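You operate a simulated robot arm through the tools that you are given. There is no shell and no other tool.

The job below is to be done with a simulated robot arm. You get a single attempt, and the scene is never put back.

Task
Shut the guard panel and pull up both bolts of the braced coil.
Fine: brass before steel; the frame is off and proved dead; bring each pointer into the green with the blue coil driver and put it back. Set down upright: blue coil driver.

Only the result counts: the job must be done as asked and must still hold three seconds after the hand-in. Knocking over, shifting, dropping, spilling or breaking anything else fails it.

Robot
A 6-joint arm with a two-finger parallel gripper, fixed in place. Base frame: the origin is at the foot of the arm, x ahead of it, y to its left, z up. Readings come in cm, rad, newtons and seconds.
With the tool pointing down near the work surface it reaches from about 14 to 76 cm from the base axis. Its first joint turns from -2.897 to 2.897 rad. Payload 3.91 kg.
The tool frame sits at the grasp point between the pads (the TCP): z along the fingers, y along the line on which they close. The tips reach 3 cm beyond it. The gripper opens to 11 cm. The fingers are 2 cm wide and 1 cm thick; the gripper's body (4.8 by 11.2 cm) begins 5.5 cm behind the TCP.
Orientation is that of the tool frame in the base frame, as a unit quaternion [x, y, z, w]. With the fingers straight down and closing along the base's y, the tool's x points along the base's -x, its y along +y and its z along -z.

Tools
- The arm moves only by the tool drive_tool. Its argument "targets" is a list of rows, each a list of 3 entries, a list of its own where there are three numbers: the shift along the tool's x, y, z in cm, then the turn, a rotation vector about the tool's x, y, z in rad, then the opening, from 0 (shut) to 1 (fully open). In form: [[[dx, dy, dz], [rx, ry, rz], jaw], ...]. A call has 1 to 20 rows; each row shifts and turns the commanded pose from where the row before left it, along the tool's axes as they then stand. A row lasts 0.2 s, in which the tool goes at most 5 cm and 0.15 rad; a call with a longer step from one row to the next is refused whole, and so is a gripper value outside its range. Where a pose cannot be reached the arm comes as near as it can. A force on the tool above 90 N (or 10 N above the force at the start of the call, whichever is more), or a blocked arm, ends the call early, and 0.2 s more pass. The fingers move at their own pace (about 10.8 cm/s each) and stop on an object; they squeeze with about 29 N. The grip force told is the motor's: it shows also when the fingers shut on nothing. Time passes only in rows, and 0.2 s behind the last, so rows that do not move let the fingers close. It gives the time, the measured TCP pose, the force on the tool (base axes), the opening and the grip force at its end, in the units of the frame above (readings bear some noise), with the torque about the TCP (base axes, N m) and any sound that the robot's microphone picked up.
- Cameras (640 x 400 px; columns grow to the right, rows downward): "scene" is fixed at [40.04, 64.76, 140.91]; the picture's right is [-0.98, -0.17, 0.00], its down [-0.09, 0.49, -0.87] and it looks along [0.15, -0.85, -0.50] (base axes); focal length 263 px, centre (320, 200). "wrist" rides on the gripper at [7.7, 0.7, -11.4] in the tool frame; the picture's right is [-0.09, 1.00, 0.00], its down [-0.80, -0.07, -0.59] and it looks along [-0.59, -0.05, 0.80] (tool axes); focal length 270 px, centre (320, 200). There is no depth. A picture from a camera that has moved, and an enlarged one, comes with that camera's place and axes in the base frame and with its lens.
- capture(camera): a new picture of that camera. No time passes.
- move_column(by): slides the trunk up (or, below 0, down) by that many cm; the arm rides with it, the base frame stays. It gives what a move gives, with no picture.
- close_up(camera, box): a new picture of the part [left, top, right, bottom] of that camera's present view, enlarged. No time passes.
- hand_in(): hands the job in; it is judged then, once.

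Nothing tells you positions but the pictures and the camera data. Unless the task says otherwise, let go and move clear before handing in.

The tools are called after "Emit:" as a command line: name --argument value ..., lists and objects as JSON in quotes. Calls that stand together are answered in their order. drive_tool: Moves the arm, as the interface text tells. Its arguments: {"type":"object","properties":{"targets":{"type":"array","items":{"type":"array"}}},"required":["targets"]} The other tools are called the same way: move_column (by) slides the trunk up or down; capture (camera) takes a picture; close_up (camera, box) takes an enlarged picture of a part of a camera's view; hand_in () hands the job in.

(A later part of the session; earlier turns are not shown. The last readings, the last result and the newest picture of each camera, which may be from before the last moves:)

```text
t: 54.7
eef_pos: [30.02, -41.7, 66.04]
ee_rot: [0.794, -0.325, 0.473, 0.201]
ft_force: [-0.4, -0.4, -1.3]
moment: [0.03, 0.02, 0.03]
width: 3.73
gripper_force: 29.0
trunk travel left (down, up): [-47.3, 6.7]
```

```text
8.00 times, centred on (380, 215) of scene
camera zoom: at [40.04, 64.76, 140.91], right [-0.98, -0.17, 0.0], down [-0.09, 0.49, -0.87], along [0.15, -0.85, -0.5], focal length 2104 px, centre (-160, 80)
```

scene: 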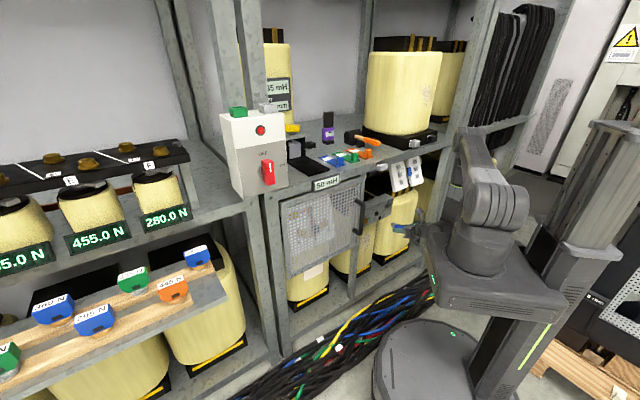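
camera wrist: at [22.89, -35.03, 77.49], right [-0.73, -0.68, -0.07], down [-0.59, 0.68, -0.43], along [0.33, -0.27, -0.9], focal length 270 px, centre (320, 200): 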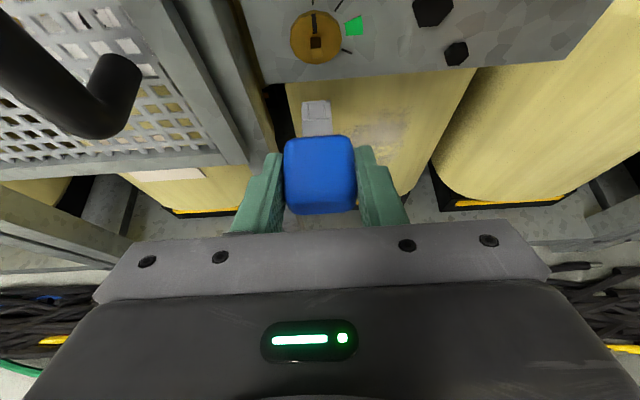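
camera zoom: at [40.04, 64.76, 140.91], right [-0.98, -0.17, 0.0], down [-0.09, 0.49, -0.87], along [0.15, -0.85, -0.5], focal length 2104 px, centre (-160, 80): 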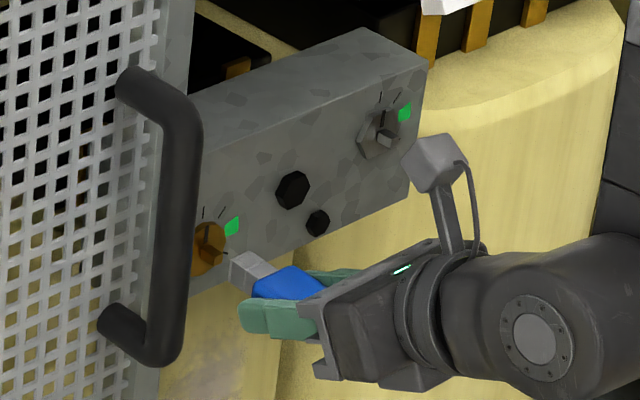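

Laterally the socket and stud line up. I'll check the vertical alignment with a higher zoom of the scene camera.

Emit:
close_up --camera "scene" --box '[360, 208, 392, 228]'

Emit:
close_up --camera "wrist" --box '[290, 50, 350, 110]'

```text
16.00 times, centred on (376, 218) of scene
camera zoom: at [40.04, 64.76, 140.91], right [-0.98, -0.17, 0.0], down [-0.09, 0.49, -0.87], along [0.15, -0.85, -0.5], focal length 4207 px, centre (-576, -88)
```

zoom: 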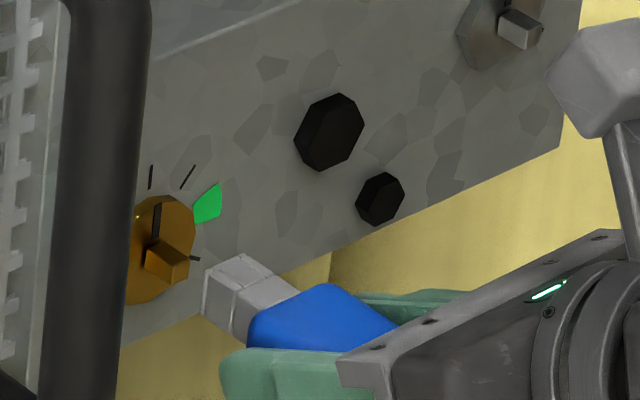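

```text
6.67 times, centred on (320, 80) of wrist
camera zoom: at [25.24, -37.59, 78.11], right [-0.73, -0.68, -0.07], down [-0.59, 0.68, -0.43], along [0.33, -0.27, -0.9], focal length 1802 px, centre (320, 1000)
```

zoom: 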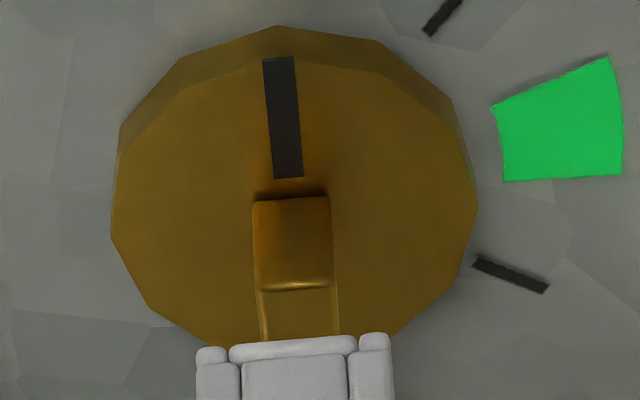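

I'll zoom in much more on the stud and socket from the scene camera to judge height.

Emit:
close_up --camera "scene" --box '[366, 212, 378, 220]'

```text
16.00 times, centred on (372, 216) of scene
camera zoom: at [40.04, 64.76, 140.91], right [-0.98, -0.17, 0.0], down [-0.09, 0.49, -0.87], along [0.15, -0.85, -0.5], focal length 4207 px, centre (-512, -56)
```

zoom: 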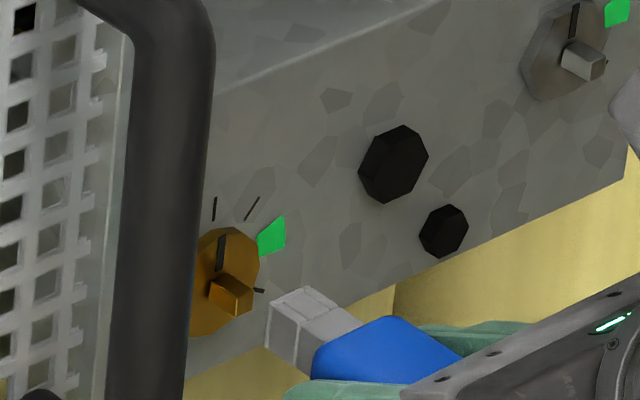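

Height estimates disagree by a few millimetres, so I'll take another wrist view from 4 cm higher to triangulate the stud precisely.

Emit:
drive_tool --targets '[[[1.763, 0, -0.944], [0, 0, 0], 0.1], [[1.763, 0, -0.944], [0, 0, 0], 0.1], [[0, 0, 0], [0, 0, 0], 0.1], [[0, 0, 0], [0, 0, 0], 0.1]]'

Emit:
close_up --camera "wrist" --box '[290, 50, 350, 110]'

Emit:
close_up --camera "wrist" --box '[270, 0, 370, 140]'

```text
t: 55.7
eef_pos: [30.25, -41.58, 70.0]
ee_rot: [0.795, -0.324, 0.472, 0.2]
ft_force: [0.4, 0.1, -1.9]
moment: [0.02, 0.02, 0.0]
width: 3.73
gripper_force: 29.0
trunk travel left (down, up): [-47.3, 6.7]
```

```text
6.67 times, centred on (320, 80) of wrist
camera zoom: at [25.37, -37.43, 82.08], right [-0.73, -0.68, -0.07], down [-0.59, 0.68, -0.43], along [0.33, -0.27, -0.9], focal length 1802 px, centre (320, 1000)
```

zoom: 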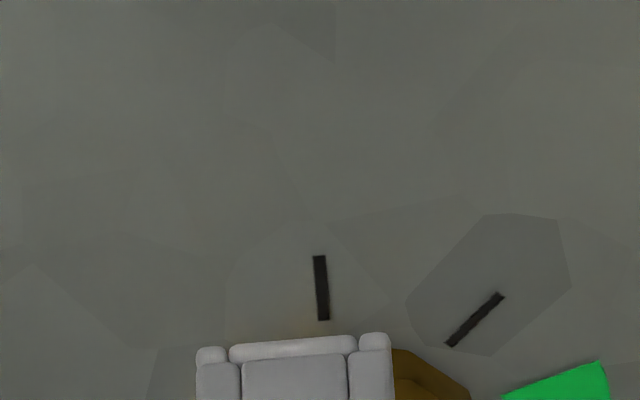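

```text
2.86 times, centred on (320, 70) of wrist
camera zoom: at [25.37, -37.43, 82.08], right [-0.73, -0.68, -0.07], down [-0.59, 0.68, -0.43], along [0.33, -0.27, -0.9], focal length 772 px, centre (320, 571)
```

zoom: 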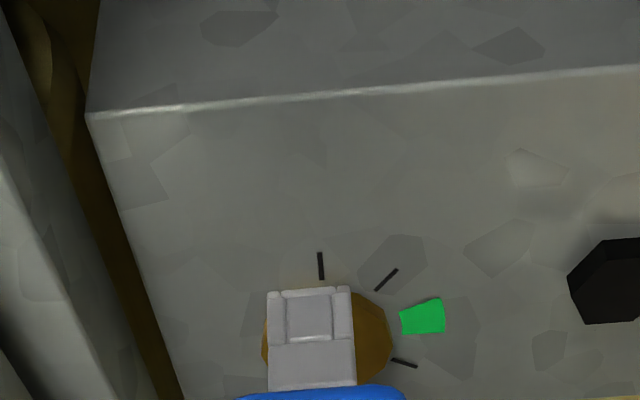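

From the tick marks and disc I estimate the stud axis about 0.25 cm lower than my previous tip height, with a 1.4 cm gap. I'll go back down with that correction and insert slowly.

Emit:
drive_tool --targets '[[[-1.874, 0.04, 1.003], [0, 0, 0], 0.1], [[-1.874, 0, 1.003], [0, 0, 0], 0.1], [[0, 0, 0], [0, 0, 0], 0.1], [[0.283, 0, 0.529], [0, 0, 0], 0.1], [[0.283, 0, 0.529], [0, 0, 0], 0.1], [[0, 0, 0], [0, 0, 0], 0.1]]'

Emit:
close_up --camera "wrist" --box '[290, 50, 350, 110]'

Emit:
close_up --camera "scene" --box '[366, 212, 378, 220]'

```text
t: 57.1
eef_pos: [30.94, -42.48, 65.68]
ee_rot: [0.794, -0.324, 0.473, 0.2]
ft_force: [-0.3, -0.3, -0.9]
moment: [-0.01, 0.03, -0.01]
width: 3.73
gripper_force: 29.4
trunk travel left (down, up): [-47.3, 6.7]
```

```text
6.67 times, centred on (320, 80) of wrist
camera zoom: at [26.09, -38.36, 77.88], right [-0.73, -0.68, -0.07], down [-0.59, 0.68, -0.43], along [0.33, -0.27, -0.9], focal length 1802 px, centre (320, 1000)
```

zoom: 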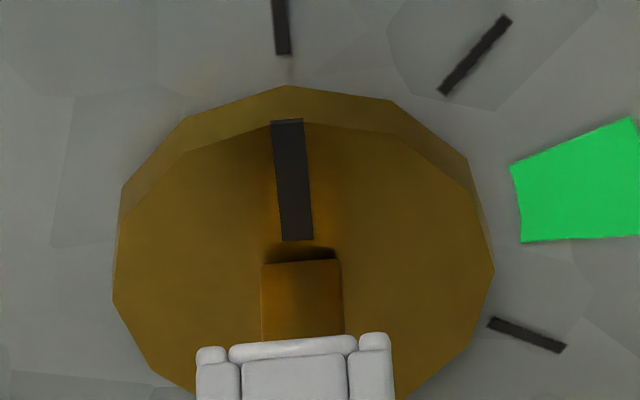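

```text
16.00 times, centred on (372, 216) of scene
camera zoom: at [40.04, 64.76, 140.91], right [-0.98, -0.17, 0.0], down [-0.09, 0.49, -0.87], along [0.15, -0.85, -0.5], focal length 4207 px, centre (-512, -56)
```

zoom: 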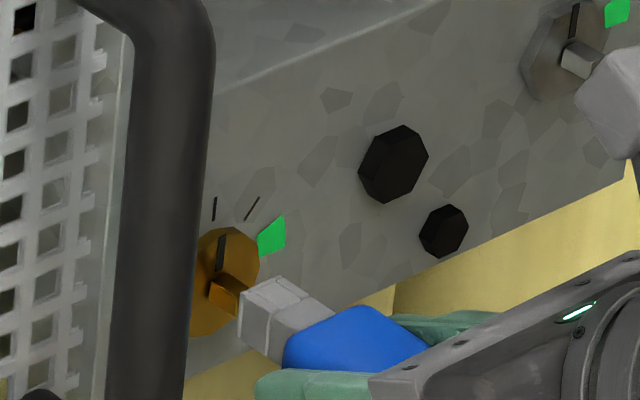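

The socket is right at the stud's end and nearly aligned; I'll nudge 0.06 right and 0.1 down, then push in gently in small steps.

Emit:
drive_tool --targets '[[[-0.088, 0.06, 0.047], [0, 0, 0], 0.1], [[0.142, 0, 0.265], [0, 0, 0], 0.1], [[0.142, 0, 0.265], [0, 0, 0], 0.1], [[0, 0, 0], [0, 0, 0], 0.1]]'

Emit:
close_up --camera "scene" --box '[366, 212, 378, 220]'

Emit:
close_up --camera "wrist" --box '[290, 50, 350, 110]'

```text
t: 58.1
eef_pos: [31.38, -42.91, 65.6]
ee_rot: [0.794, -0.325, 0.473, 0.2]
ft_force: [-8.6, 8.5, 1.8]
moment: [-0.04, 0.04, -0.05]
width: 3.75
gripper_force: 29.2
trunk travel left (down, up): [-47.3, 6.7]
```

```text
16.00 times, centred on (372, 216) of scene
camera zoom: at [40.04, 64.76, 140.91], right [-0.98, -0.17, 0.0], down [-0.09, 0.49, -0.87], along [0.15, -0.85, -0.5], focal length 4207 px, centre (-512, -56)
```

zoom: 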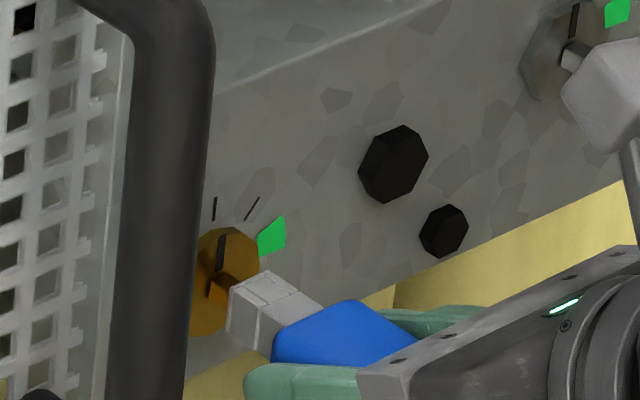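

```text
6.67 times, centred on (320, 80) of wrist
camera zoom: at [26.43, -38.79, 77.75], right [-0.73, -0.68, -0.07], down [-0.59, 0.68, -0.43], along [0.33, -0.27, -0.9], focal length 1802 px, centre (320, 1000)
```

zoom: 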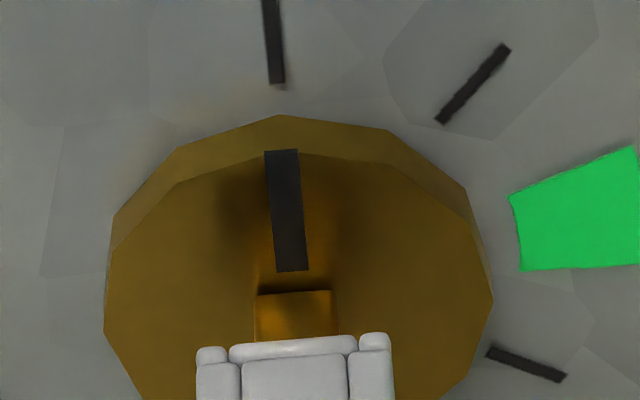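

There's a 12 N contact at the stud, with a slight upward push, so I'm a touch low. I'll back off a little, rise 0.15 cm and press again.

Emit:
drive_tool --targets '[[[-0.189, 0, -0.353], [0, 0, 0], 0.1], [[0.132, 0, -0.071], [0, 0, 0], 0.1], [[0.189, 0, 0.353], [0, 0, 0], 0.1], [[0, 0, 0], [0, 0, 0], 0.1]]'

Emit:
close_up --camera "scene" --box '[366, 212, 378, 220]'

```text
t: 59.1
eef_pos: [31.29, -42.9, 65.78]
ee_rot: [0.794, -0.325, 0.473, 0.2]
ft_force: [-12.5, 11.6, 1.7]
moment: [0.04, 0.03, -0.09]
width: 3.75
gripper_force: 28.8
trunk travel left (down, up): [-47.3, 6.7]
```

```text
16.00 times, centred on (372, 216) of scene
camera zoom: at [40.04, 64.76, 140.91], right [-0.98, -0.17, 0.0], down [-0.09, 0.49, -0.87], along [0.15, -0.85, -0.5], focal length 4207 px, centre (-512, -56)
```

zoom: 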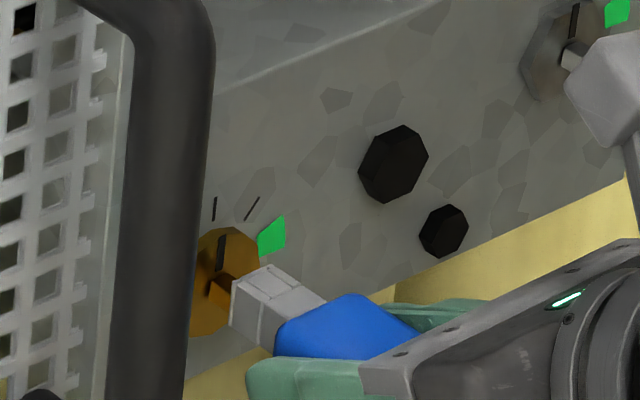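

The torque suggests contact on the right wall of the socket. I'll back off, shift 0.15 cm right, and press again.

Emit:
drive_tool --targets '[[[-0.189, 0, -0.353], [0, 0, 0], 0.1], [[0, 0.15, 0], [0, 0, 0], 0.1], [[0.189, 0, 0.353], [0, 0, 0], 0.1], [[0, 0, 0], [0, 0, 0], 0.1]]'

Emit:
close_up --camera "wrist" --box '[290, 50, 350, 110]'

```text
t: 60.1
eef_pos: [31.18, -42.98, 65.76]
ee_rot: [0.794, -0.325, 0.473, 0.201]
ft_force: [-11.5, 7.9, 1.6]
moment: [0.02, 0.02, -0.07]
width: 3.73
gripper_force: 29.2
trunk travel left (down, up): [-47.3, 6.7]
```

```text
6.67 times, centred on (320, 80) of wrist
camera zoom: at [26.3, -38.92, 77.97], right [-0.73, -0.68, -0.07], down [-0.59, 0.68, -0.43], along [0.33, -0.27, -0.9], focal length 1802 px, centre (320, 1000)
```

zoom: 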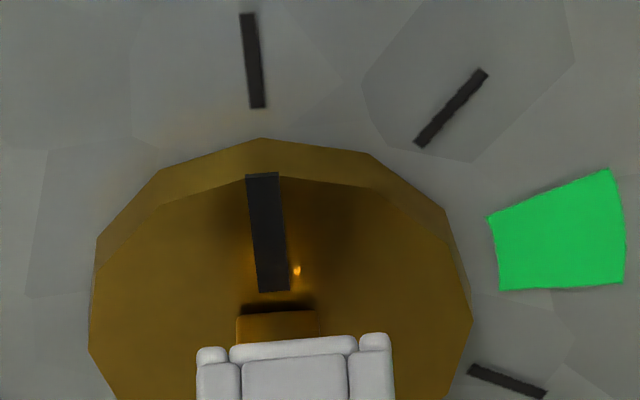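

I overshot to the right slightly. Let me look from the scene camera at the current contact to separate height from lateral offset.

Emit:
close_up --camera "scene" --box '[364, 214, 376, 222]'

Emit:
drive_tool --targets '[[[-0.708, -0.12, -1.323], [0, 0, 0], 0.1], [[0, 0, 0], [0, 0, 0], 0.1], [[0, 0, 0], [0, 0, 0], 0.1]]'

Emit:
close_up --camera "scene" --box '[364, 214, 376, 222]'

Emit:
close_up --camera "wrist" --box '[290, 50, 350, 110]'

```text
16.00 times, centred on (370, 218) of scene
camera zoom: at [40.04, 64.76, 140.91], right [-0.98, -0.17, 0.0], down [-0.09, 0.49, -0.87], along [0.15, -0.85, -0.5], focal length 4207 px, centre (-480, -88)
```

zoom: 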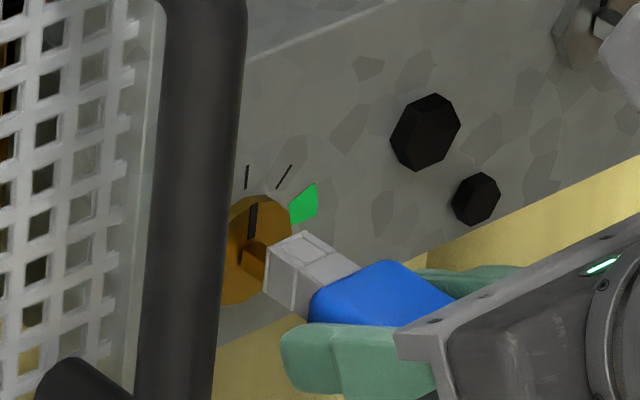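

```text
t: 60.9
eef_pos: [30.33, -42.06, 65.85]
ee_rot: [0.795, -0.324, 0.472, 0.201]
ft_force: [-0.4, -0.5, -0.8]
moment: [0.01, 0.04, 0.01]
width: 3.74
gripper_force: 29.4
trunk travel left (down, up): [-47.3, 6.7]
```

```text
16.00 times, centred on (370, 218) of scene
camera zoom: at [40.04, 64.76, 140.91], right [-0.98, -0.17, 0.0], down [-0.09, 0.49, -0.87], along [0.15, -0.85, -0.5], focal length 4207 px, centre (-480, -88)
```

zoom: 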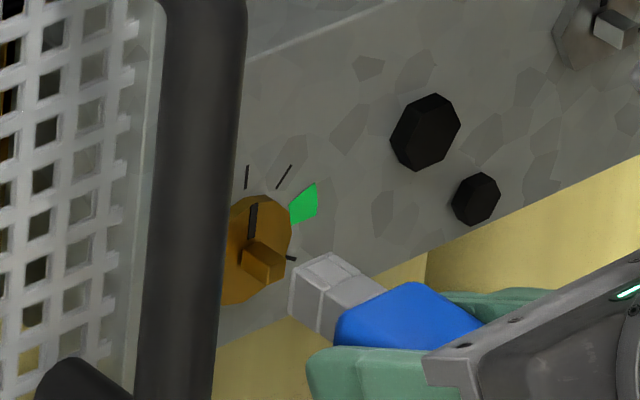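

```text
6.67 times, centred on (320, 80) of wrist
camera zoom: at [25.5, -37.91, 77.91], right [-0.73, -0.68, -0.07], down [-0.59, 0.68, -0.43], along [0.33, -0.27, -0.9], focal length 1802 px, centre (320, 1000)
```

zoom: 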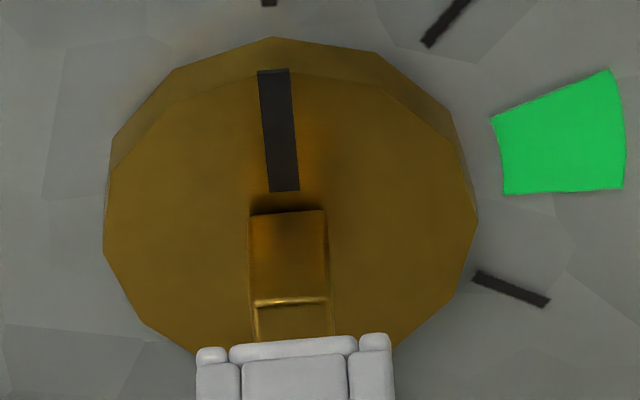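

Refined estimate: laterally aligned now, but the stud is about 0.2 cm below the socket axis. I'll go down 0.2 and press in again.

Emit:
drive_tool --targets '[[[-0.176, 0, 0.094], [0, 0, 0], 0.1], [[0.236, 0, 0.441], [0, 0, 0], 0.1], [[0.236, 0, 0.441], [0, 0, 0], 0.1], [[0.189, 0, 0.353], [0, 0, 0], 0.1], [[0, 0, 0], [0, 0, 0], 0.1]]'

Emit:
close_up --camera "scene" --box '[364, 214, 376, 222]'

Emit:
close_up --camera "wrist" --box '[290, 50, 350, 110]'

```text
t: 62.1
eef_pos: [31.26, -43.0, 65.54]
ee_rot: [0.794, -0.325, 0.472, 0.201]
ft_force: [0.6, -0.3, -0.4]
moment: [0.01, -0.01, 0.0]
width: 3.77
gripper_force: 28.7
trunk travel left (down, up): [-47.3, 6.7]
```

```text
16.00 times, centred on (370, 218) of scene
camera zoom: at [40.04, 64.76, 140.91], right [-0.98, -0.17, 0.0], down [-0.09, 0.49, -0.87], along [0.15, -0.85, -0.5], focal length 4207 px, centre (-480, -88)
```

zoom: 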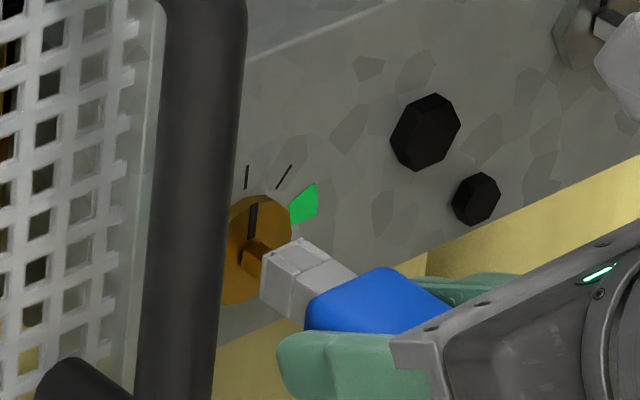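

```text
6.67 times, centred on (320, 80) of wrist
camera zoom: at [26.38, -38.85, 77.72], right [-0.73, -0.68, -0.07], down [-0.59, 0.68, -0.43], along [0.33, -0.27, -0.9], focal length 1802 px, centre (320, 1000)
```

zoom: 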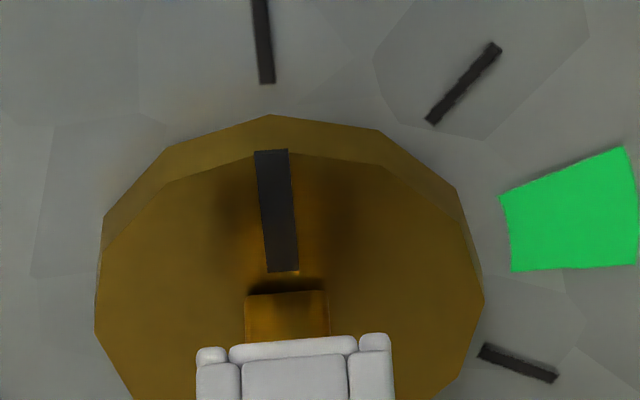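

No force at the depth where it was blocked before. I'll nudge 0.05 left and continue inward.

Emit:
drive_tool --targets '[[[0, -0.05, 0], [0, 0, 0], 0.1], [[0.118, 0, 0.22], [0, 0, 0], 0.1], [[0.118, 0, 0.22], [0, 0, 0], 0.1], [[0, 0, 0], [0, 0, 0], 0.1]]'

Emit:
close_up --camera "wrist" --box '[290, 50, 350, 110]'

```text
t: 63.1
eef_pos: [31.66, -43.1, 65.61]
ee_rot: [0.795, -0.325, 0.472, 0.199]
ft_force: [-20.8, 18.1, -0.2]
moment: [0.17, 0.18, -0.12]
width: 3.76
gripper_force: 28.6
trunk travel left (down, up): [-47.3, 6.7]
```

```text
6.67 times, centred on (320, 80) of wrist
camera zoom: at [26.62, -38.94, 77.76], right [-0.73, -0.68, -0.07], down [-0.59, 0.68, -0.42], along [0.33, -0.27, -0.9], focal length 1802 px, centre (320, 1000)
```

zoom: 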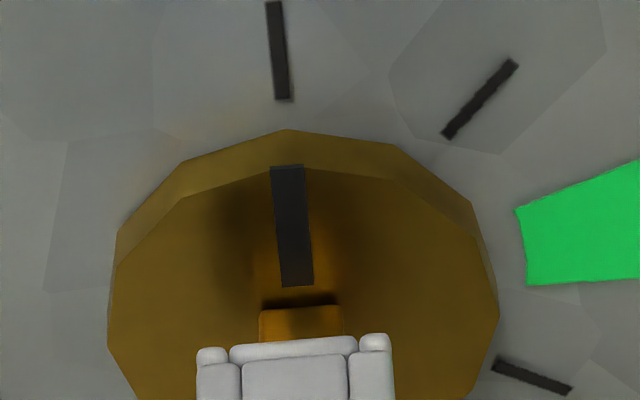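

Still touching, and the torque says it's the bottom wall (stud slightly low). I'll back off, drop 0.12 cm and press again.

Emit:
drive_tool --targets '[[[-0.189, 0, -0.353], [0, 0, 0], 0.1], [[-0.106, 0, 0.057], [0, 0, 0], 0.1], [[0.165, 0, 0.309], [0, 0, 0], 0.1], [[0, 0, 0], [0, 0, 0], 0.1]]'

```text
t: 64.1
eef_pos: [31.47, -43.03, 65.58]
ee_rot: [0.794, -0.325, 0.473, 0.201]
ft_force: [-21.1, 24.0, 11.4]
moment: [-0.24, -0.28, 0.09]
width: 3.74
gripper_force: 28.5
trunk travel left (down, up): [-47.3, 6.7]
```

I need to see what's touching now.

Emit:
close_up --camera "scene" --box '[364, 214, 376, 222]'

Emit:
close_up --camera "wrist" --box '[290, 50, 350, 110]'

```text
16.00 times, centred on (370, 218) of scene
camera zoom: at [40.04, 64.76, 140.91], right [-0.98, -0.17, 0.0], down [-0.09, 0.49, -0.87], along [0.15, -0.85, -0.5], focal length 4207 px, centre (-480, -88)
```

zoom: 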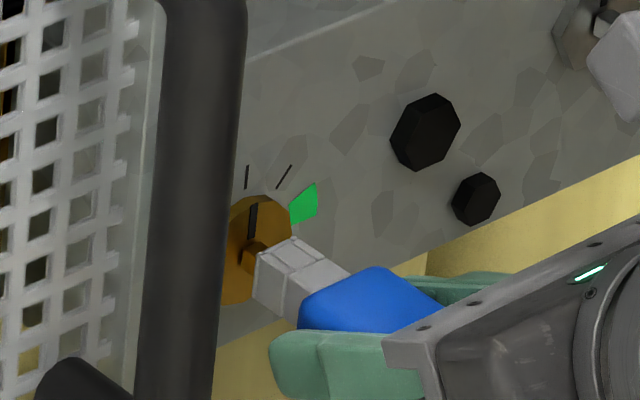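

```text
6.67 times, centred on (320, 80) of wrist
camera zoom: at [26.59, -38.91, 77.67], right [-0.73, -0.68, -0.07], down [-0.59, 0.68, -0.43], along [0.34, -0.27, -0.9], focal length 1802 px, centre (320, 1000)
```

zoom: 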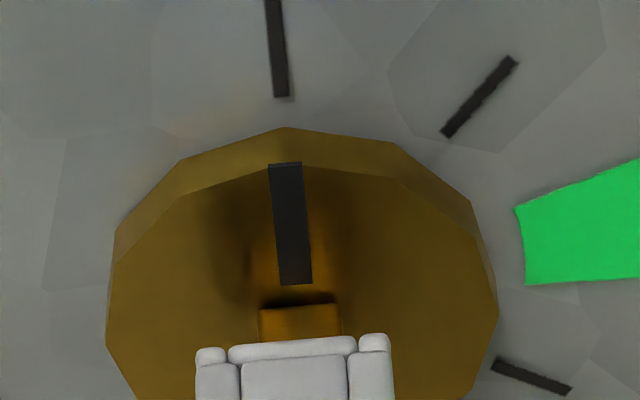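

I'll relieve the pressure a bit and search upward in tiny steps while keeping light contact.

Emit:
drive_tool --targets '[[[-0.071, 0, -0.132], [0, 0, 0], 0.1], [[0.053, 0, -0.028], [0, 0, 0], 0.1], [[0, 0, 0], [0, 0, 0], 0.1]]'

Emit:
drive_tool --targets '[[[0.053, 0, -0.028], [0, 0, 0], 0.1], [[0, 0, 0], [0, 0, 0], 0.1]]'

Emit:
drive_tool --targets '[[[0.053, 0, -0.028], [0, 0, 0], 0.1], [[0, 0, 0], [0, 0, 0], 0.1]]'

```text
t: 64.9
eef_pos: [31.45, -43.01, 65.44]
ee_rot: [0.794, -0.325, 0.473, 0.201]
ft_force: [-10.4, 18.3, 3.3]
moment: [0.04, -0.06, 0.25]
width: 3.74
gripper_force: 29.2
trunk travel left (down, up): [-47.3, 6.7]
```

```text
t: 65.5
eef_pos: [31.49, -43.13, 65.58]
ee_rot: [0.794, -0.325, 0.472, 0.201]
ft_force: [-9.5, 16.9, -4.7]
moment: [0.31, 0.25, 0.26]
width: 3.73
gripper_force: 28.7
trunk travel left (down, up): [-47.3, 6.7]
```

```text
t: 66.1
eef_pos: [31.55, -43.02, 65.48]
ee_rot: [0.795, -0.325, 0.472, 0.2]
ft_force: [-10.1, 15.8, -13.7]
moment: [0.64, 0.6, 0.18]
width: 3.74
gripper_force: 28.7
trunk travel left (down, up): [-47.3, 6.7]
```

The side forces vary linearly with tiny shifts, so the stud seems captured in the socket mouth. I'll centre by nulling the side forces (down 0.1, left 0.04) and then push further in.

Emit:
drive_tool --targets '[[[-0.088, -0.04, 0.047], [0, 0, 0], 0.1], [[0, 0, 0], [0, 0, 0], 0.1]]'

Emit:
drive_tool --targets '[[[0.094, 0, 0.176], [0, 0, 0], 0.1], [[0, 0, 0], [0, 0, 0], 0.1]]'

Emit:
close_up --camera "wrist" --box '[290, 50, 350, 110]'

```text
t: 66.7
eef_pos: [31.47, -43.02, 65.68]
ee_rot: [0.794, -0.324, 0.474, 0.201]
ft_force: [-14.2, 16.0, -8.4]
moment: [0.42, 0.45, 0.0]
width: 3.75
gripper_force: 28.8
trunk travel left (down, up): [-47.3, 6.7]
```

```text
t: 67.3
eef_pos: [31.54, -43.1, 65.62]
ee_rot: [0.794, -0.325, 0.474, 0.201]
ft_force: [-27.1, 22.7, -2.1]
moment: [0.36, 0.36, -0.19]
width: 3.77
gripper_force: 29.3
trunk travel left (down, up): [-47.3, 6.7]
```

```text
6.67 times, centred on (320, 80) of wrist
camera zoom: at [26.67, -38.99, 77.77], right [-0.73, -0.68, -0.07], down [-0.59, 0.68, -0.43], along [0.33, -0.27, -0.9], focal length 1802 px, centre (320, 1000)
```

zoom: 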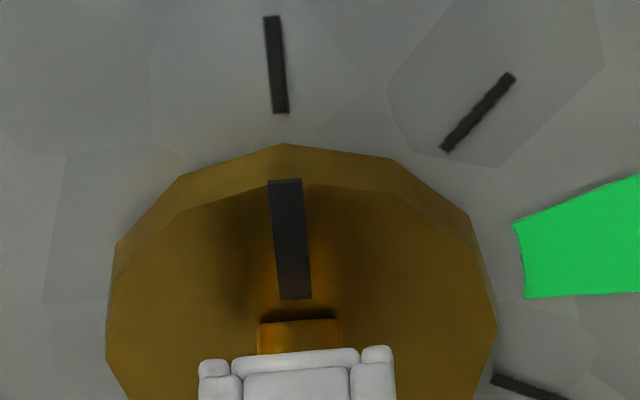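

The socket lip has shifted a little in the picture, so the driver slid slightly in the grip. I'll back away and reassess the geometry.

Emit:
drive_tool --targets '[[[-0.708, 0, -1.323], [0, 0, 0], 0.1], [[0, 0, 0], [0, 0, 0], 0.1], [[0, 0, 0], [0, 0, 0], 0.1]]'

Emit:
close_up --camera "wrist" --box '[290, 50, 350, 110]'

Emit:
close_up --camera "wrist" --box '[260, 80, 380, 230]'

Emit:
close_up --camera "scene" --box '[364, 214, 376, 222]'

```text
t: 68.1
eef_pos: [30.78, -42.36, 65.52]
ee_rot: [0.794, -0.323, 0.474, 0.2]
ft_force: [-0.1, -0.4, -2.1]
moment: [0.01, 0.03, 0.02]
width: 3.78
gripper_force: 28.6
trunk travel left (down, up): [-47.3, 6.7]
```

```text
6.67 times, centred on (320, 80) of wrist
camera zoom: at [25.84, -38.11, 77.71], right [-0.73, -0.68, -0.07], down [-0.59, 0.68, -0.43], along [0.33, -0.27, -0.9], focal length 1802 px, centre (320, 1000)
```

zoom: 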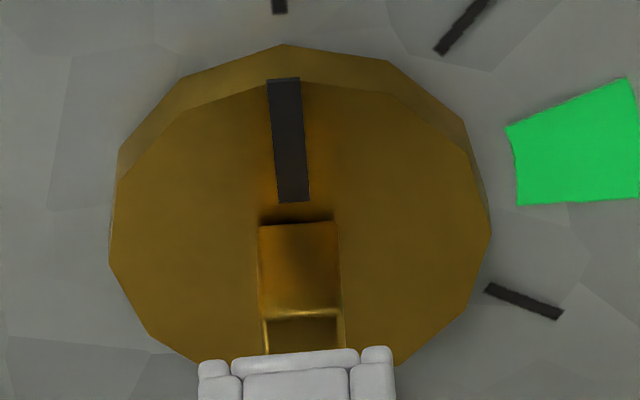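

```text
2.67 times, centred on (320, 155) of wrist
camera zoom: at [25.84, -38.11, 77.71], right [-0.73, -0.68, -0.07], down [-0.59, 0.68, -0.43], along [0.33, -0.27, -0.9], focal length 721 px, centre (320, 320)
```

zoom: 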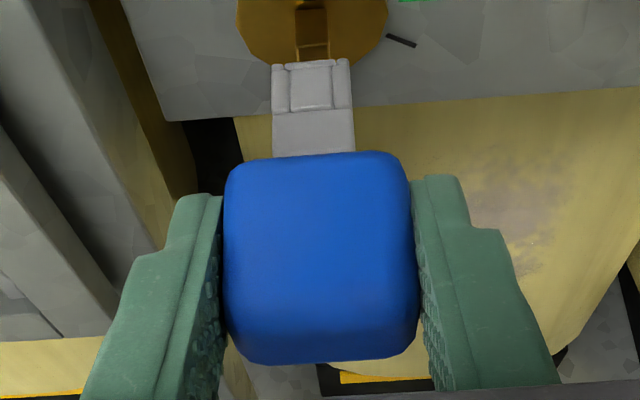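

```text
16.00 times, centred on (370, 218) of scene
camera zoom: at [40.04, 64.76, 140.91], right [-0.98, -0.17, 0.0], down [-0.09, 0.49, -0.87], along [0.15, -0.85, -0.5], focal length 4207 px, centre (-480, -88)
```

zoom: 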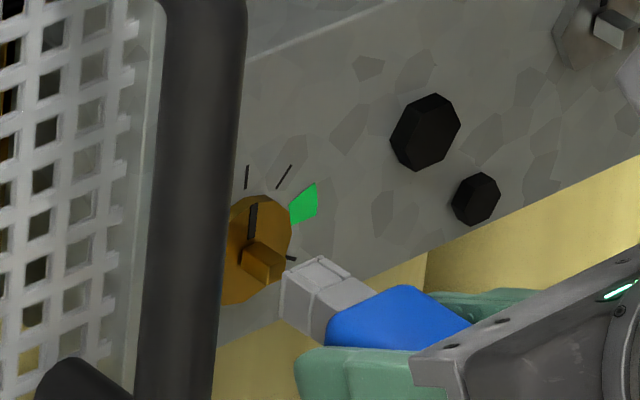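

The driver was only pushed back about 0.15 cm along its axis, with no rotation. Best centring now looks like 0.08 cm further right at this height; I'll try again.

Emit:
drive_tool --targets '[[[0, 0.08, 0], [0, 0, 0], 0.1], [[0.212, 0, 0.397], [0, 0, 0], 0.1], [[0.212, 0, 0.397], [0, 0, 0], 0.1], [[0.165, 0, 0.309], [0, 0, 0], 0.1], [[0, 0, 0], [0, 0, 0], 0.1]]'

```text
t: 69.3
eef_pos: [31.48, -43.2, 65.47]
ee_rot: [0.795, -0.324, 0.473, 0.2]
ft_force: [-0.3, -0.1, -2.1]
moment: [0.01, 0.02, -0.04]
width: 3.74
gripper_force: 28.9
trunk travel left (down, up): [-47.3, 6.7]
```

Still no force. Continuing inward in 0.25 cm steps.

Emit:
drive_tool --targets '[[[0.118, 0, 0.22], [0, 0, 0], 0.1], [[0, 0, 0], [0, 0, 0], 0.1]]'

Emit:
drive_tool --targets '[[[0.118, 0, 0.22], [0, 0, 0], 0.1], [[0, 0, 0], [0, 0, 0], 0.1]]'

Emit:
close_up --camera "wrist" --box '[290, 50, 350, 110]'

```text
t: 69.9
eef_pos: [31.47, -43.14, 65.53]
ee_rot: [0.795, -0.325, 0.472, 0.199]
ft_force: [-15.9, 13.4, -0.2]
moment: [0.14, 0.1, -0.08]
width: 3.72
gripper_force: 29.5
trunk travel left (down, up): [-47.3, 6.7]
```

```text
t: 70.5
eef_pos: [31.67, -43.3, 65.64]
ee_rot: [0.794, -0.325, 0.473, 0.201]
ft_force: [-28.7, 22.6, -2.4]
moment: [0.33, 0.38, -0.16]
width: 3.77
gripper_force: 28.3
trunk travel left (down, up): [-47.3, 6.7]
```

```text
6.67 times, centred on (320, 80) of wrist
camera zoom: at [26.74, -39.19, 77.81], right [-0.73, -0.68, -0.07], down [-0.59, 0.68, -0.43], along [0.33, -0.27, -0.9], focal length 1802 px, centre (320, 1000)
```

zoom: 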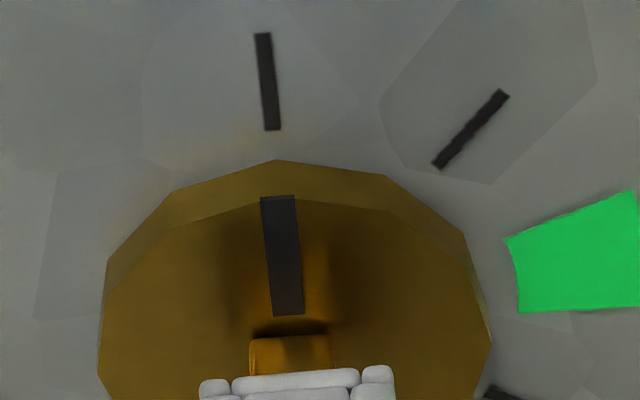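

Blocked again with the contact torque pointing at the socket's lower wall. I'll back off, lower by 0.15 and press only lightly.

Emit:
drive_tool --targets '[[[-0.33, 0, -0.617], [0, 0, 0], 0.1], [[-0.132, 0, 0.071], [0, 0, 0], 0.1], [[0.212, 0, 0.397], [0, 0, 0], 0.1], [[0, 0, 0], [0, 0, 0], 0.1]]'

Emit:
drive_tool --targets '[[[0.071, 0, 0.132], [0, 0, 0], 0.1], [[0, 0, 0], [0, 0, 0], 0.1]]'

```text
t: 71.5
eef_pos: [31.51, -43.34, 65.52]
ee_rot: [0.794, -0.324, 0.474, 0.201]
ft_force: [-5.9, 2.0, 3.0]
moment: [-0.11, -0.15, -0.13]
width: 3.73
gripper_force: 28.8
trunk travel left (down, up): [-47.3, 6.7]
```

```text
t: 72.1
eef_pos: [31.56, -43.4, 65.53]
ee_rot: [0.794, -0.326, 0.473, 0.201]
ft_force: [-18.8, 7.5, 1.9]
moment: [-0.11, -0.08, -0.33]
width: 3.73
gripper_force: 28.4
trunk travel left (down, up): [-47.3, 6.7]
```

The contact has now moved to the left wall and slightly above centre, so the right spot lies between my last tries. I'll shift 0.04 left and 0.04 up, then press lightly.

Emit:
drive_tool --targets '[[[-0.283, 0, -0.529], [0, 0, 0], 0.1], [[0.035, -0.04, -0.019], [0, 0, 0], 0.1], [[0.212, 0, 0.397], [0, 0, 0], 0.1], [[0, 0, 0], [0, 0, 0], 0.1]]'

Emit:
drive_tool --targets '[[[0.071, 0, 0.132], [0, 0, 0], 0.1], [[0, 0, 0], [0, 0, 0], 0.1]]'

```text
t: 73.1
eef_pos: [31.72, -43.13, 65.4]
ee_rot: [0.794, -0.324, 0.473, 0.201]
ft_force: [-1.1, 3.9, -0.3]
moment: [-0.04, 0.0, 0.1]
width: 3.76
gripper_force: 28.4
trunk travel left (down, up): [-47.3, 6.7]
```

```text
t: 73.7
eef_pos: [31.67, -43.17, 65.47]
ee_rot: [0.794, -0.325, 0.473, 0.2]
ft_force: [-11.9, 15.3, -1.7]
moment: [0.04, 0.04, 0.08]
width: 3.75
gripper_force: 28.8
trunk travel left (down, up): [-47.3, 6.7]
```

Now the contact is slightly above and right; interpolating between tries, I'll go 0.06 up and 0.02 right.

Emit:
drive_tool --targets '[[[-0.283, 0, -0.529], [0, 0, 0], 0.1], [[0.053, 0.02, -0.028], [0, 0, 0], 0.1], [[0.212, 0, 0.397], [0, 0, 0], 0.1], [[0, 0, 0], [0, 0, 0], 0.1]]'

Emit:
drive_tool --targets '[[[0.071, 0, 0.132], [0, 0, 0], 0.1], [[0, 0, 0], [0, 0, 0], 0.1]]'

Emit:
close_up --camera "wrist" --box '[290, 50, 350, 110]'

Emit:
close_up --camera "scene" --box '[364, 214, 376, 222]'

```text
t: 74.7
eef_pos: [31.68, -43.23, 65.44]
ee_rot: [0.794, -0.324, 0.473, 0.201]
ft_force: [-0.1, -0.4, -0.6]
moment: [0.01, 0.04, 0.02]
width: 3.74
gripper_force: 28.6
trunk travel left (down, up): [-47.3, 6.7]
```

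```text
t: 75.3
eef_pos: [31.8, -43.42, 65.51]
ee_rot: [0.794, -0.323, 0.473, 0.2]
ft_force: [0.5, 0.2, 0.2]
moment: [-0.01, 0.01, 0.02]
width: 3.74
gripper_force: 29.1
trunk travel left (down, up): [-47.3, 6.7]
```

```text
6.67 times, centred on (320, 80) of wrist
camera zoom: at [26.89, -39.21, 77.62], right [-0.73, -0.68, -0.07], down [-0.59, 0.68, -0.43], along [0.33, -0.27, -0.9], focal length 1802 px, centre (320, 1000)
```

zoom: 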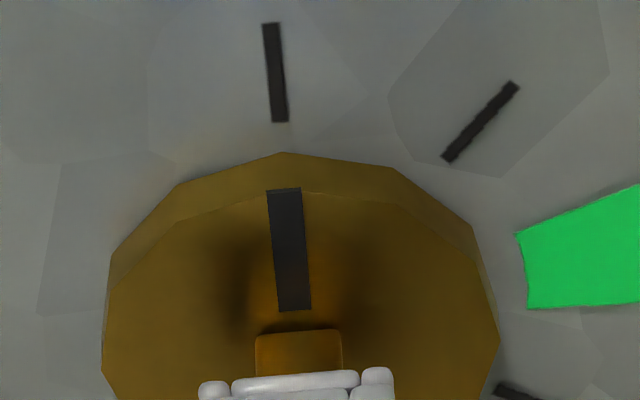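

```text
16.00 times, centred on (370, 218) of scene
camera zoom: at [40.04, 64.76, 140.91], right [-0.98, -0.17, 0.0], down [-0.09, 0.49, -0.87], along [0.15, -0.85, -0.5], focal length 4207 px, centre (-480, -88)
```

zoom: 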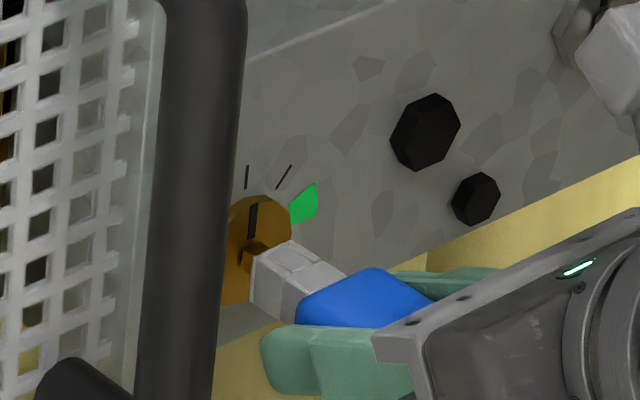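

No force this time at a depth that was blocked before — it seems to have entered. I'll continue inward in small steps.

Emit:
drive_tool --targets '[[[0.118, 0, 0.22], [0, 0, 0], 0.1], [[0, 0, 0], [0, 0, 0], 0.1]]'

Emit:
drive_tool --targets '[[[0.118, 0, 0.22], [0, 0, 0], 0.1], [[0, 0, 0], [0, 0, 0], 0.1]]'

```text
t: 75.9
eef_pos: [32.04, -43.43, 65.37]
ee_rot: [0.794, -0.324, 0.473, 0.201]
ft_force: [-1.4, 0.5, 1.9]
moment: [-0.08, -0.07, 0.04]
width: 3.74
gripper_force: 28.9
trunk travel left (down, up): [-47.3, 6.7]
```

```text
t: 76.5
eef_pos: [32.15, -43.69, 65.43]
ee_rot: [0.794, -0.324, 0.473, 0.201]
ft_force: [-2.8, 1.9, 3.0]
moment: [-0.11, -0.12, 0.0]
width: 3.74
gripper_force: 29.4
trunk travel left (down, up): [-47.3, 6.7]
```

It's inserted. I'll go in a bit more for full engagement, easing up by 0.02.

Emit:
drive_tool --targets '[[[0.136, 0, 0.21], [0, 0, 0], 0.1], [[0, 0, 0], [0, 0, 0], 0.1]]'

Emit:
drive_tool --targets '[[[0.094, 0, 0.176], [0, 0, 0], 0.1], [[0, 0, 0], [0, 0, 0], 0.1]]'

Emit:
close_up --camera "wrist" --box '[270, 50, 370, 150]'

Emit:
close_up --camera "scene" --box '[364, 214, 376, 222]'

```text
t: 77.1
eef_pos: [32.33, -43.92, 65.48]
ee_rot: [0.794, -0.325, 0.473, 0.201]
ft_force: [-2.6, 0.7, 1.0]
moment: [-0.06, -0.04, -0.05]
width: 3.74
gripper_force: 29.0
trunk travel left (down, up): [-47.3, 6.7]
```

```text
t: 77.7
eef_pos: [32.49, -43.97, 65.44]
ee_rot: [0.794, -0.325, 0.473, 0.201]
ft_force: [-1.8, 1.2, 1.7]
moment: [-0.12, -0.07, 0.02]
width: 3.75
gripper_force: 29.3
trunk travel left (down, up): [-47.3, 6.7]
```

```text
4.00 times, centred on (320, 100) of wrist
camera zoom: at [27.57, -39.89, 77.6], right [-0.73, -0.68, -0.07], down [-0.59, 0.68, -0.43], along [0.33, -0.27, -0.9], focal length 1081 px, centre (320, 600)
```

zoom: 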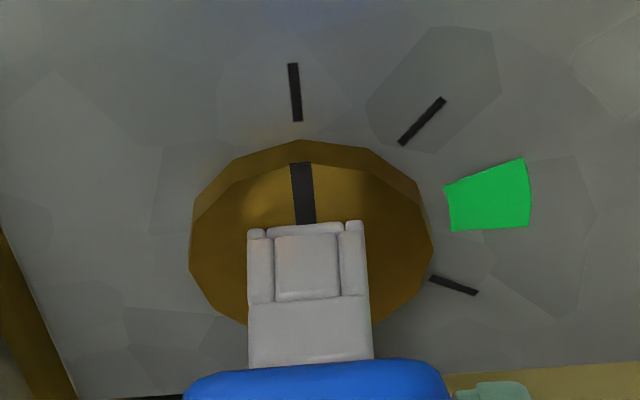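

```text
16.00 times, centred on (370, 218) of scene
camera zoom: at [40.04, 64.76, 140.91], right [-0.98, -0.17, 0.0], down [-0.09, 0.49, -0.87], along [0.15, -0.85, -0.5], focal length 4207 px, centre (-480, -88)
```

zoom: 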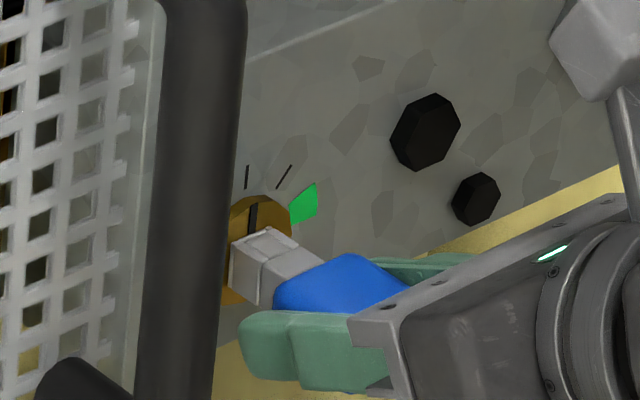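

The socket is well engaged on the brass stud. From the marks, the green zone spans about 70–92° clockwise, centre 81°. I'll turn clockwise about the stud axis in stages, checking force and pointer.

Emit:
drive_tool --targets '[[[0.002, 0.069, -0.001], [0.0663, 0, 0.1233], 0.1], [[0.002, 0.069, -0.001], [0.0663, 0, 0.1233], 0.1], [[0, 0, 0], [0, 0, 0], 0.1]]'

Emit:
close_up --camera "wrist" --box '[270, 50, 370, 150]'

Emit:
close_up --camera "scene" --box '[364, 214, 376, 222]'

```text
t: 78.5
eef_pos: [32.32, -44.23, 65.42]
ee_rot: [0.759, -0.387, 0.515, 0.088]
ft_force: [-4.0, -0.7, 6.2]
moment: [-0.27, -0.17, -0.13]
width: 3.73
gripper_force: 29.4
trunk travel left (down, up): [-47.3, 6.7]
```

```text
4.00 times, centred on (320, 100) of wrist
camera zoom: at [25.08, -42.42, 77.0], right [-0.69, -0.64, -0.34], down [-0.51, 0.76, -0.39], along [0.51, -0.1, -0.85], focal length 1081 px, centre (320, 600)
```

zoom: 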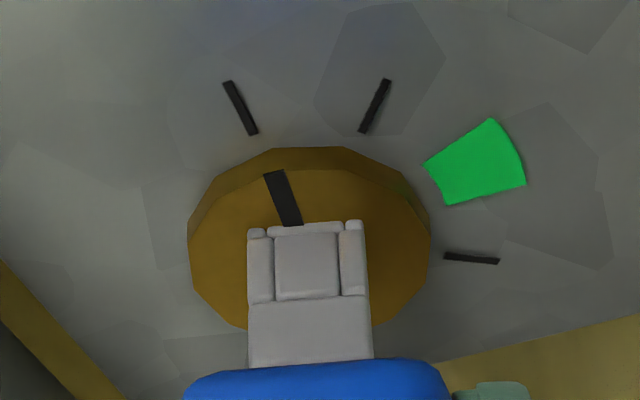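

```text
16.00 times, centred on (370, 218) of scene
camera zoom: at [40.04, 64.76, 140.91], right [-0.98, -0.17, 0.0], down [-0.09, 0.49, -0.87], along [0.15, -0.85, -0.5], focal length 4207 px, centre (-480, -88)
```

zoom: 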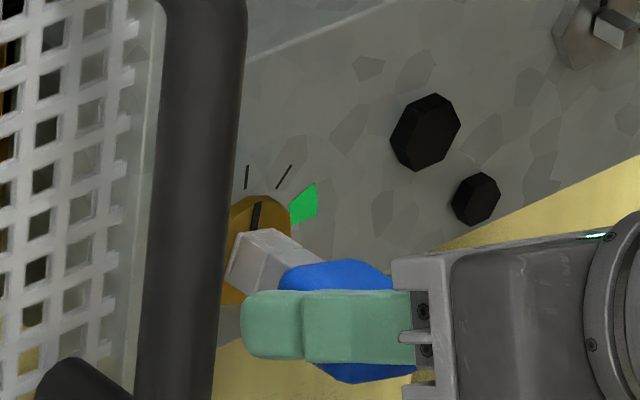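

The pointer has started to move after some backlash, and forces are low. Continuing the turn.

Emit:
drive_tool --targets '[[[0.002, 0.069, -0.001], [0.0663, 0, 0.1233], 0.1], [[0.002, 0.069, -0.001], [0.0663, 0, 0.1233], 0.1], [[0.002, 0.069, -0.001], [0.0663, 0, 0.1233], 0.1], [[0, 0, 0], [0, 0, 0], 0.1]]'

Emit:
close_up --camera "wrist" --box '[270, 50, 370, 150]'

```text
t: 79.5
eef_pos: [32.25, -44.34, 65.47]
ee_rot: [0.68, -0.468, 0.558, -0.084]
ft_force: [-6.3, -3.6, 2.4]
moment: [-0.22, -0.15, -0.38]
width: 3.74
gripper_force: 28.7
trunk travel left (down, up): [-47.3, 6.7]
```

```text
4.00 times, centred on (320, 100) of wrist
camera zoom: at [21.84, -45.71, 74.28], right [-0.54, -0.48, -0.69], down [-0.41, 0.87, -0.28], along [0.74, 0.13, -0.66], focal length 1081 px, centre (320, 600)
```

zoom: 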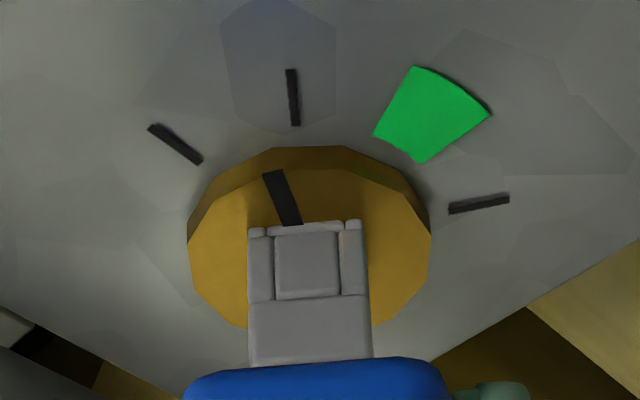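

The bolt is turning well, pointer now at roughly 27°. Continuing.

Emit:
drive_tool --targets '[[[0.002, 0.069, -0.001], [0.0663, 0, 0.1233], 0.1], [[0.002, 0.069, -0.001], [0.0663, 0, 0.1233], 0.1], [[0.002, 0.069, -0.001], [0.0663, 0, 0.1233], 0.1], [[0, 0, 0], [0, 0, 0], 0.1]]'

Emit:
close_up --camera "wrist" --box '[270, 50, 370, 150]'

```text
t: 80.5
eef_pos: [32.17, -44.46, 65.14]
ee_rot: [0.571, -0.528, 0.576, -0.252]
ft_force: [-6.0, -5.6, -3.8]
moment: [-0.01, 0.13, -0.48]
width: 3.79
gripper_force: 29.0
trunk travel left (down, up): [-47.3, 6.7]
```

```text
4.00 times, centred on (320, 100) of wrist
camera zoom: at [19.67, -47.92, 69.94], right [-0.29, -0.24, -0.93], down [-0.35, 0.93, -0.13], along [0.89, 0.29, -0.35], focal length 1081 px, centre (320, 600)
```

zoom: 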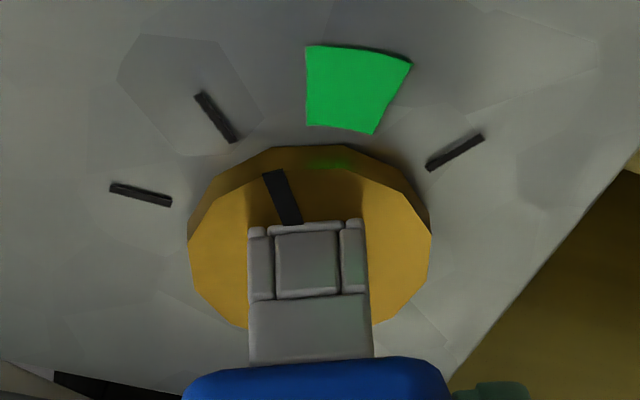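

Pointer now at about 51°. Three more steps, then check.

Emit:
drive_tool --targets '[[[0.002, 0.069, -0.001], [0.0663, 0, 0.1233], 0.1], [[0.002, 0.069, -0.001], [0.0663, 0, 0.1233], 0.1], [[0.002, 0.069, -0.001], [0.0663, 0, 0.1233], 0.1], [[0, 0, 0], [0, 0, 0], 0.1]]'

Emit:
close_up --camera "wrist" --box '[270, 50, 370, 150]'

Emit:
close_up --camera "scene" --box '[364, 208, 376, 216]'

```text
t: 81.5
eef_pos: [31.96, -44.61, 64.95]
ee_rot: [0.437, -0.565, 0.569, -0.408]
ft_force: [-15.2, -1.5, -13.3]
moment: [0.33, 0.55, -0.59]
width: 3.76
gripper_force: 28.8
trunk travel left (down, up): [-47.3, 6.7]
```

```text
4.00 times, centred on (320, 100) of wrist
camera zoom: at [18.95, -48.68, 64.71], right [0.0, 0.05, -1.0], down [-0.34, 0.94, 0.05], along [0.94, 0.34, 0.02], focal length 1081 px, centre (320, 600)
```

zoom: 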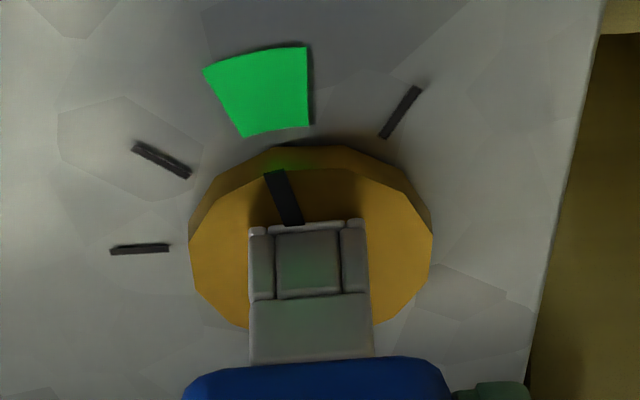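

```text
16.00 times, centred on (370, 212) of scene
camera zoom: at [40.04, 64.76, 140.91], right [-0.98, -0.17, 0.0], down [-0.09, 0.49, -0.87], along [0.15, -0.85, -0.5], focal length 4207 px, centre (-480, 8)
```

zoom: 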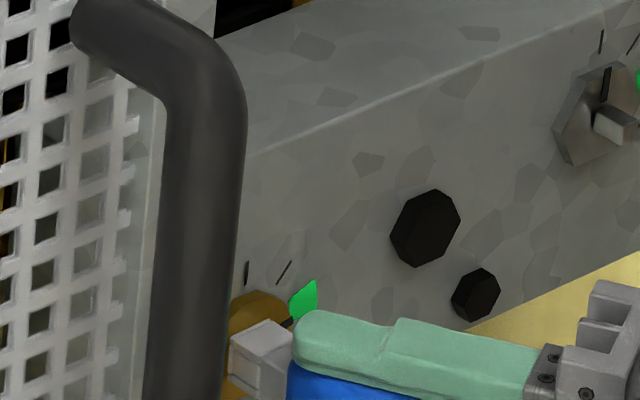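

The pointer is now in the green at about 75°. A small extra turn of 5° to centre it.

Emit:
drive_tool --targets '[[[0.001, 0.045, -0.001], [0.0426, 0, 0.0793], 0.1], [[0, 0, 0], [0, 0, 0], 0.1]]'

Emit:
close_up --camera "wrist" --box '[270, 50, 370, 150]'

```text
t: 82.1
eef_pos: [32.01, -44.6, 64.99]
ee_rot: [-0.406, 0.569, -0.565, 0.44]
ft_force: [-13.4, -2.3, -17.1]
moment: [0.43, 0.65, -0.55]
width: 3.75
gripper_force: 29.1
trunk travel left (down, up): [-47.3, 6.7]
```

```text
4.00 times, centred on (320, 100) of wrist
camera zoom: at [19.02, -48.65, 63.59], right [0.06, 0.12, -0.99], down [-0.34, 0.93, 0.09], along [0.94, 0.34, 0.1], focal length 1081 px, centre (320, 600)
```

zoom: 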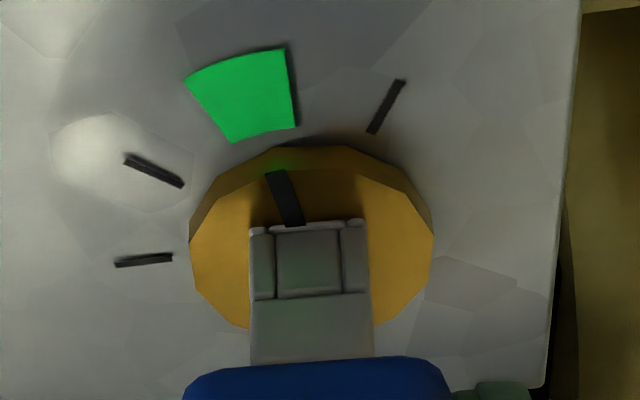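

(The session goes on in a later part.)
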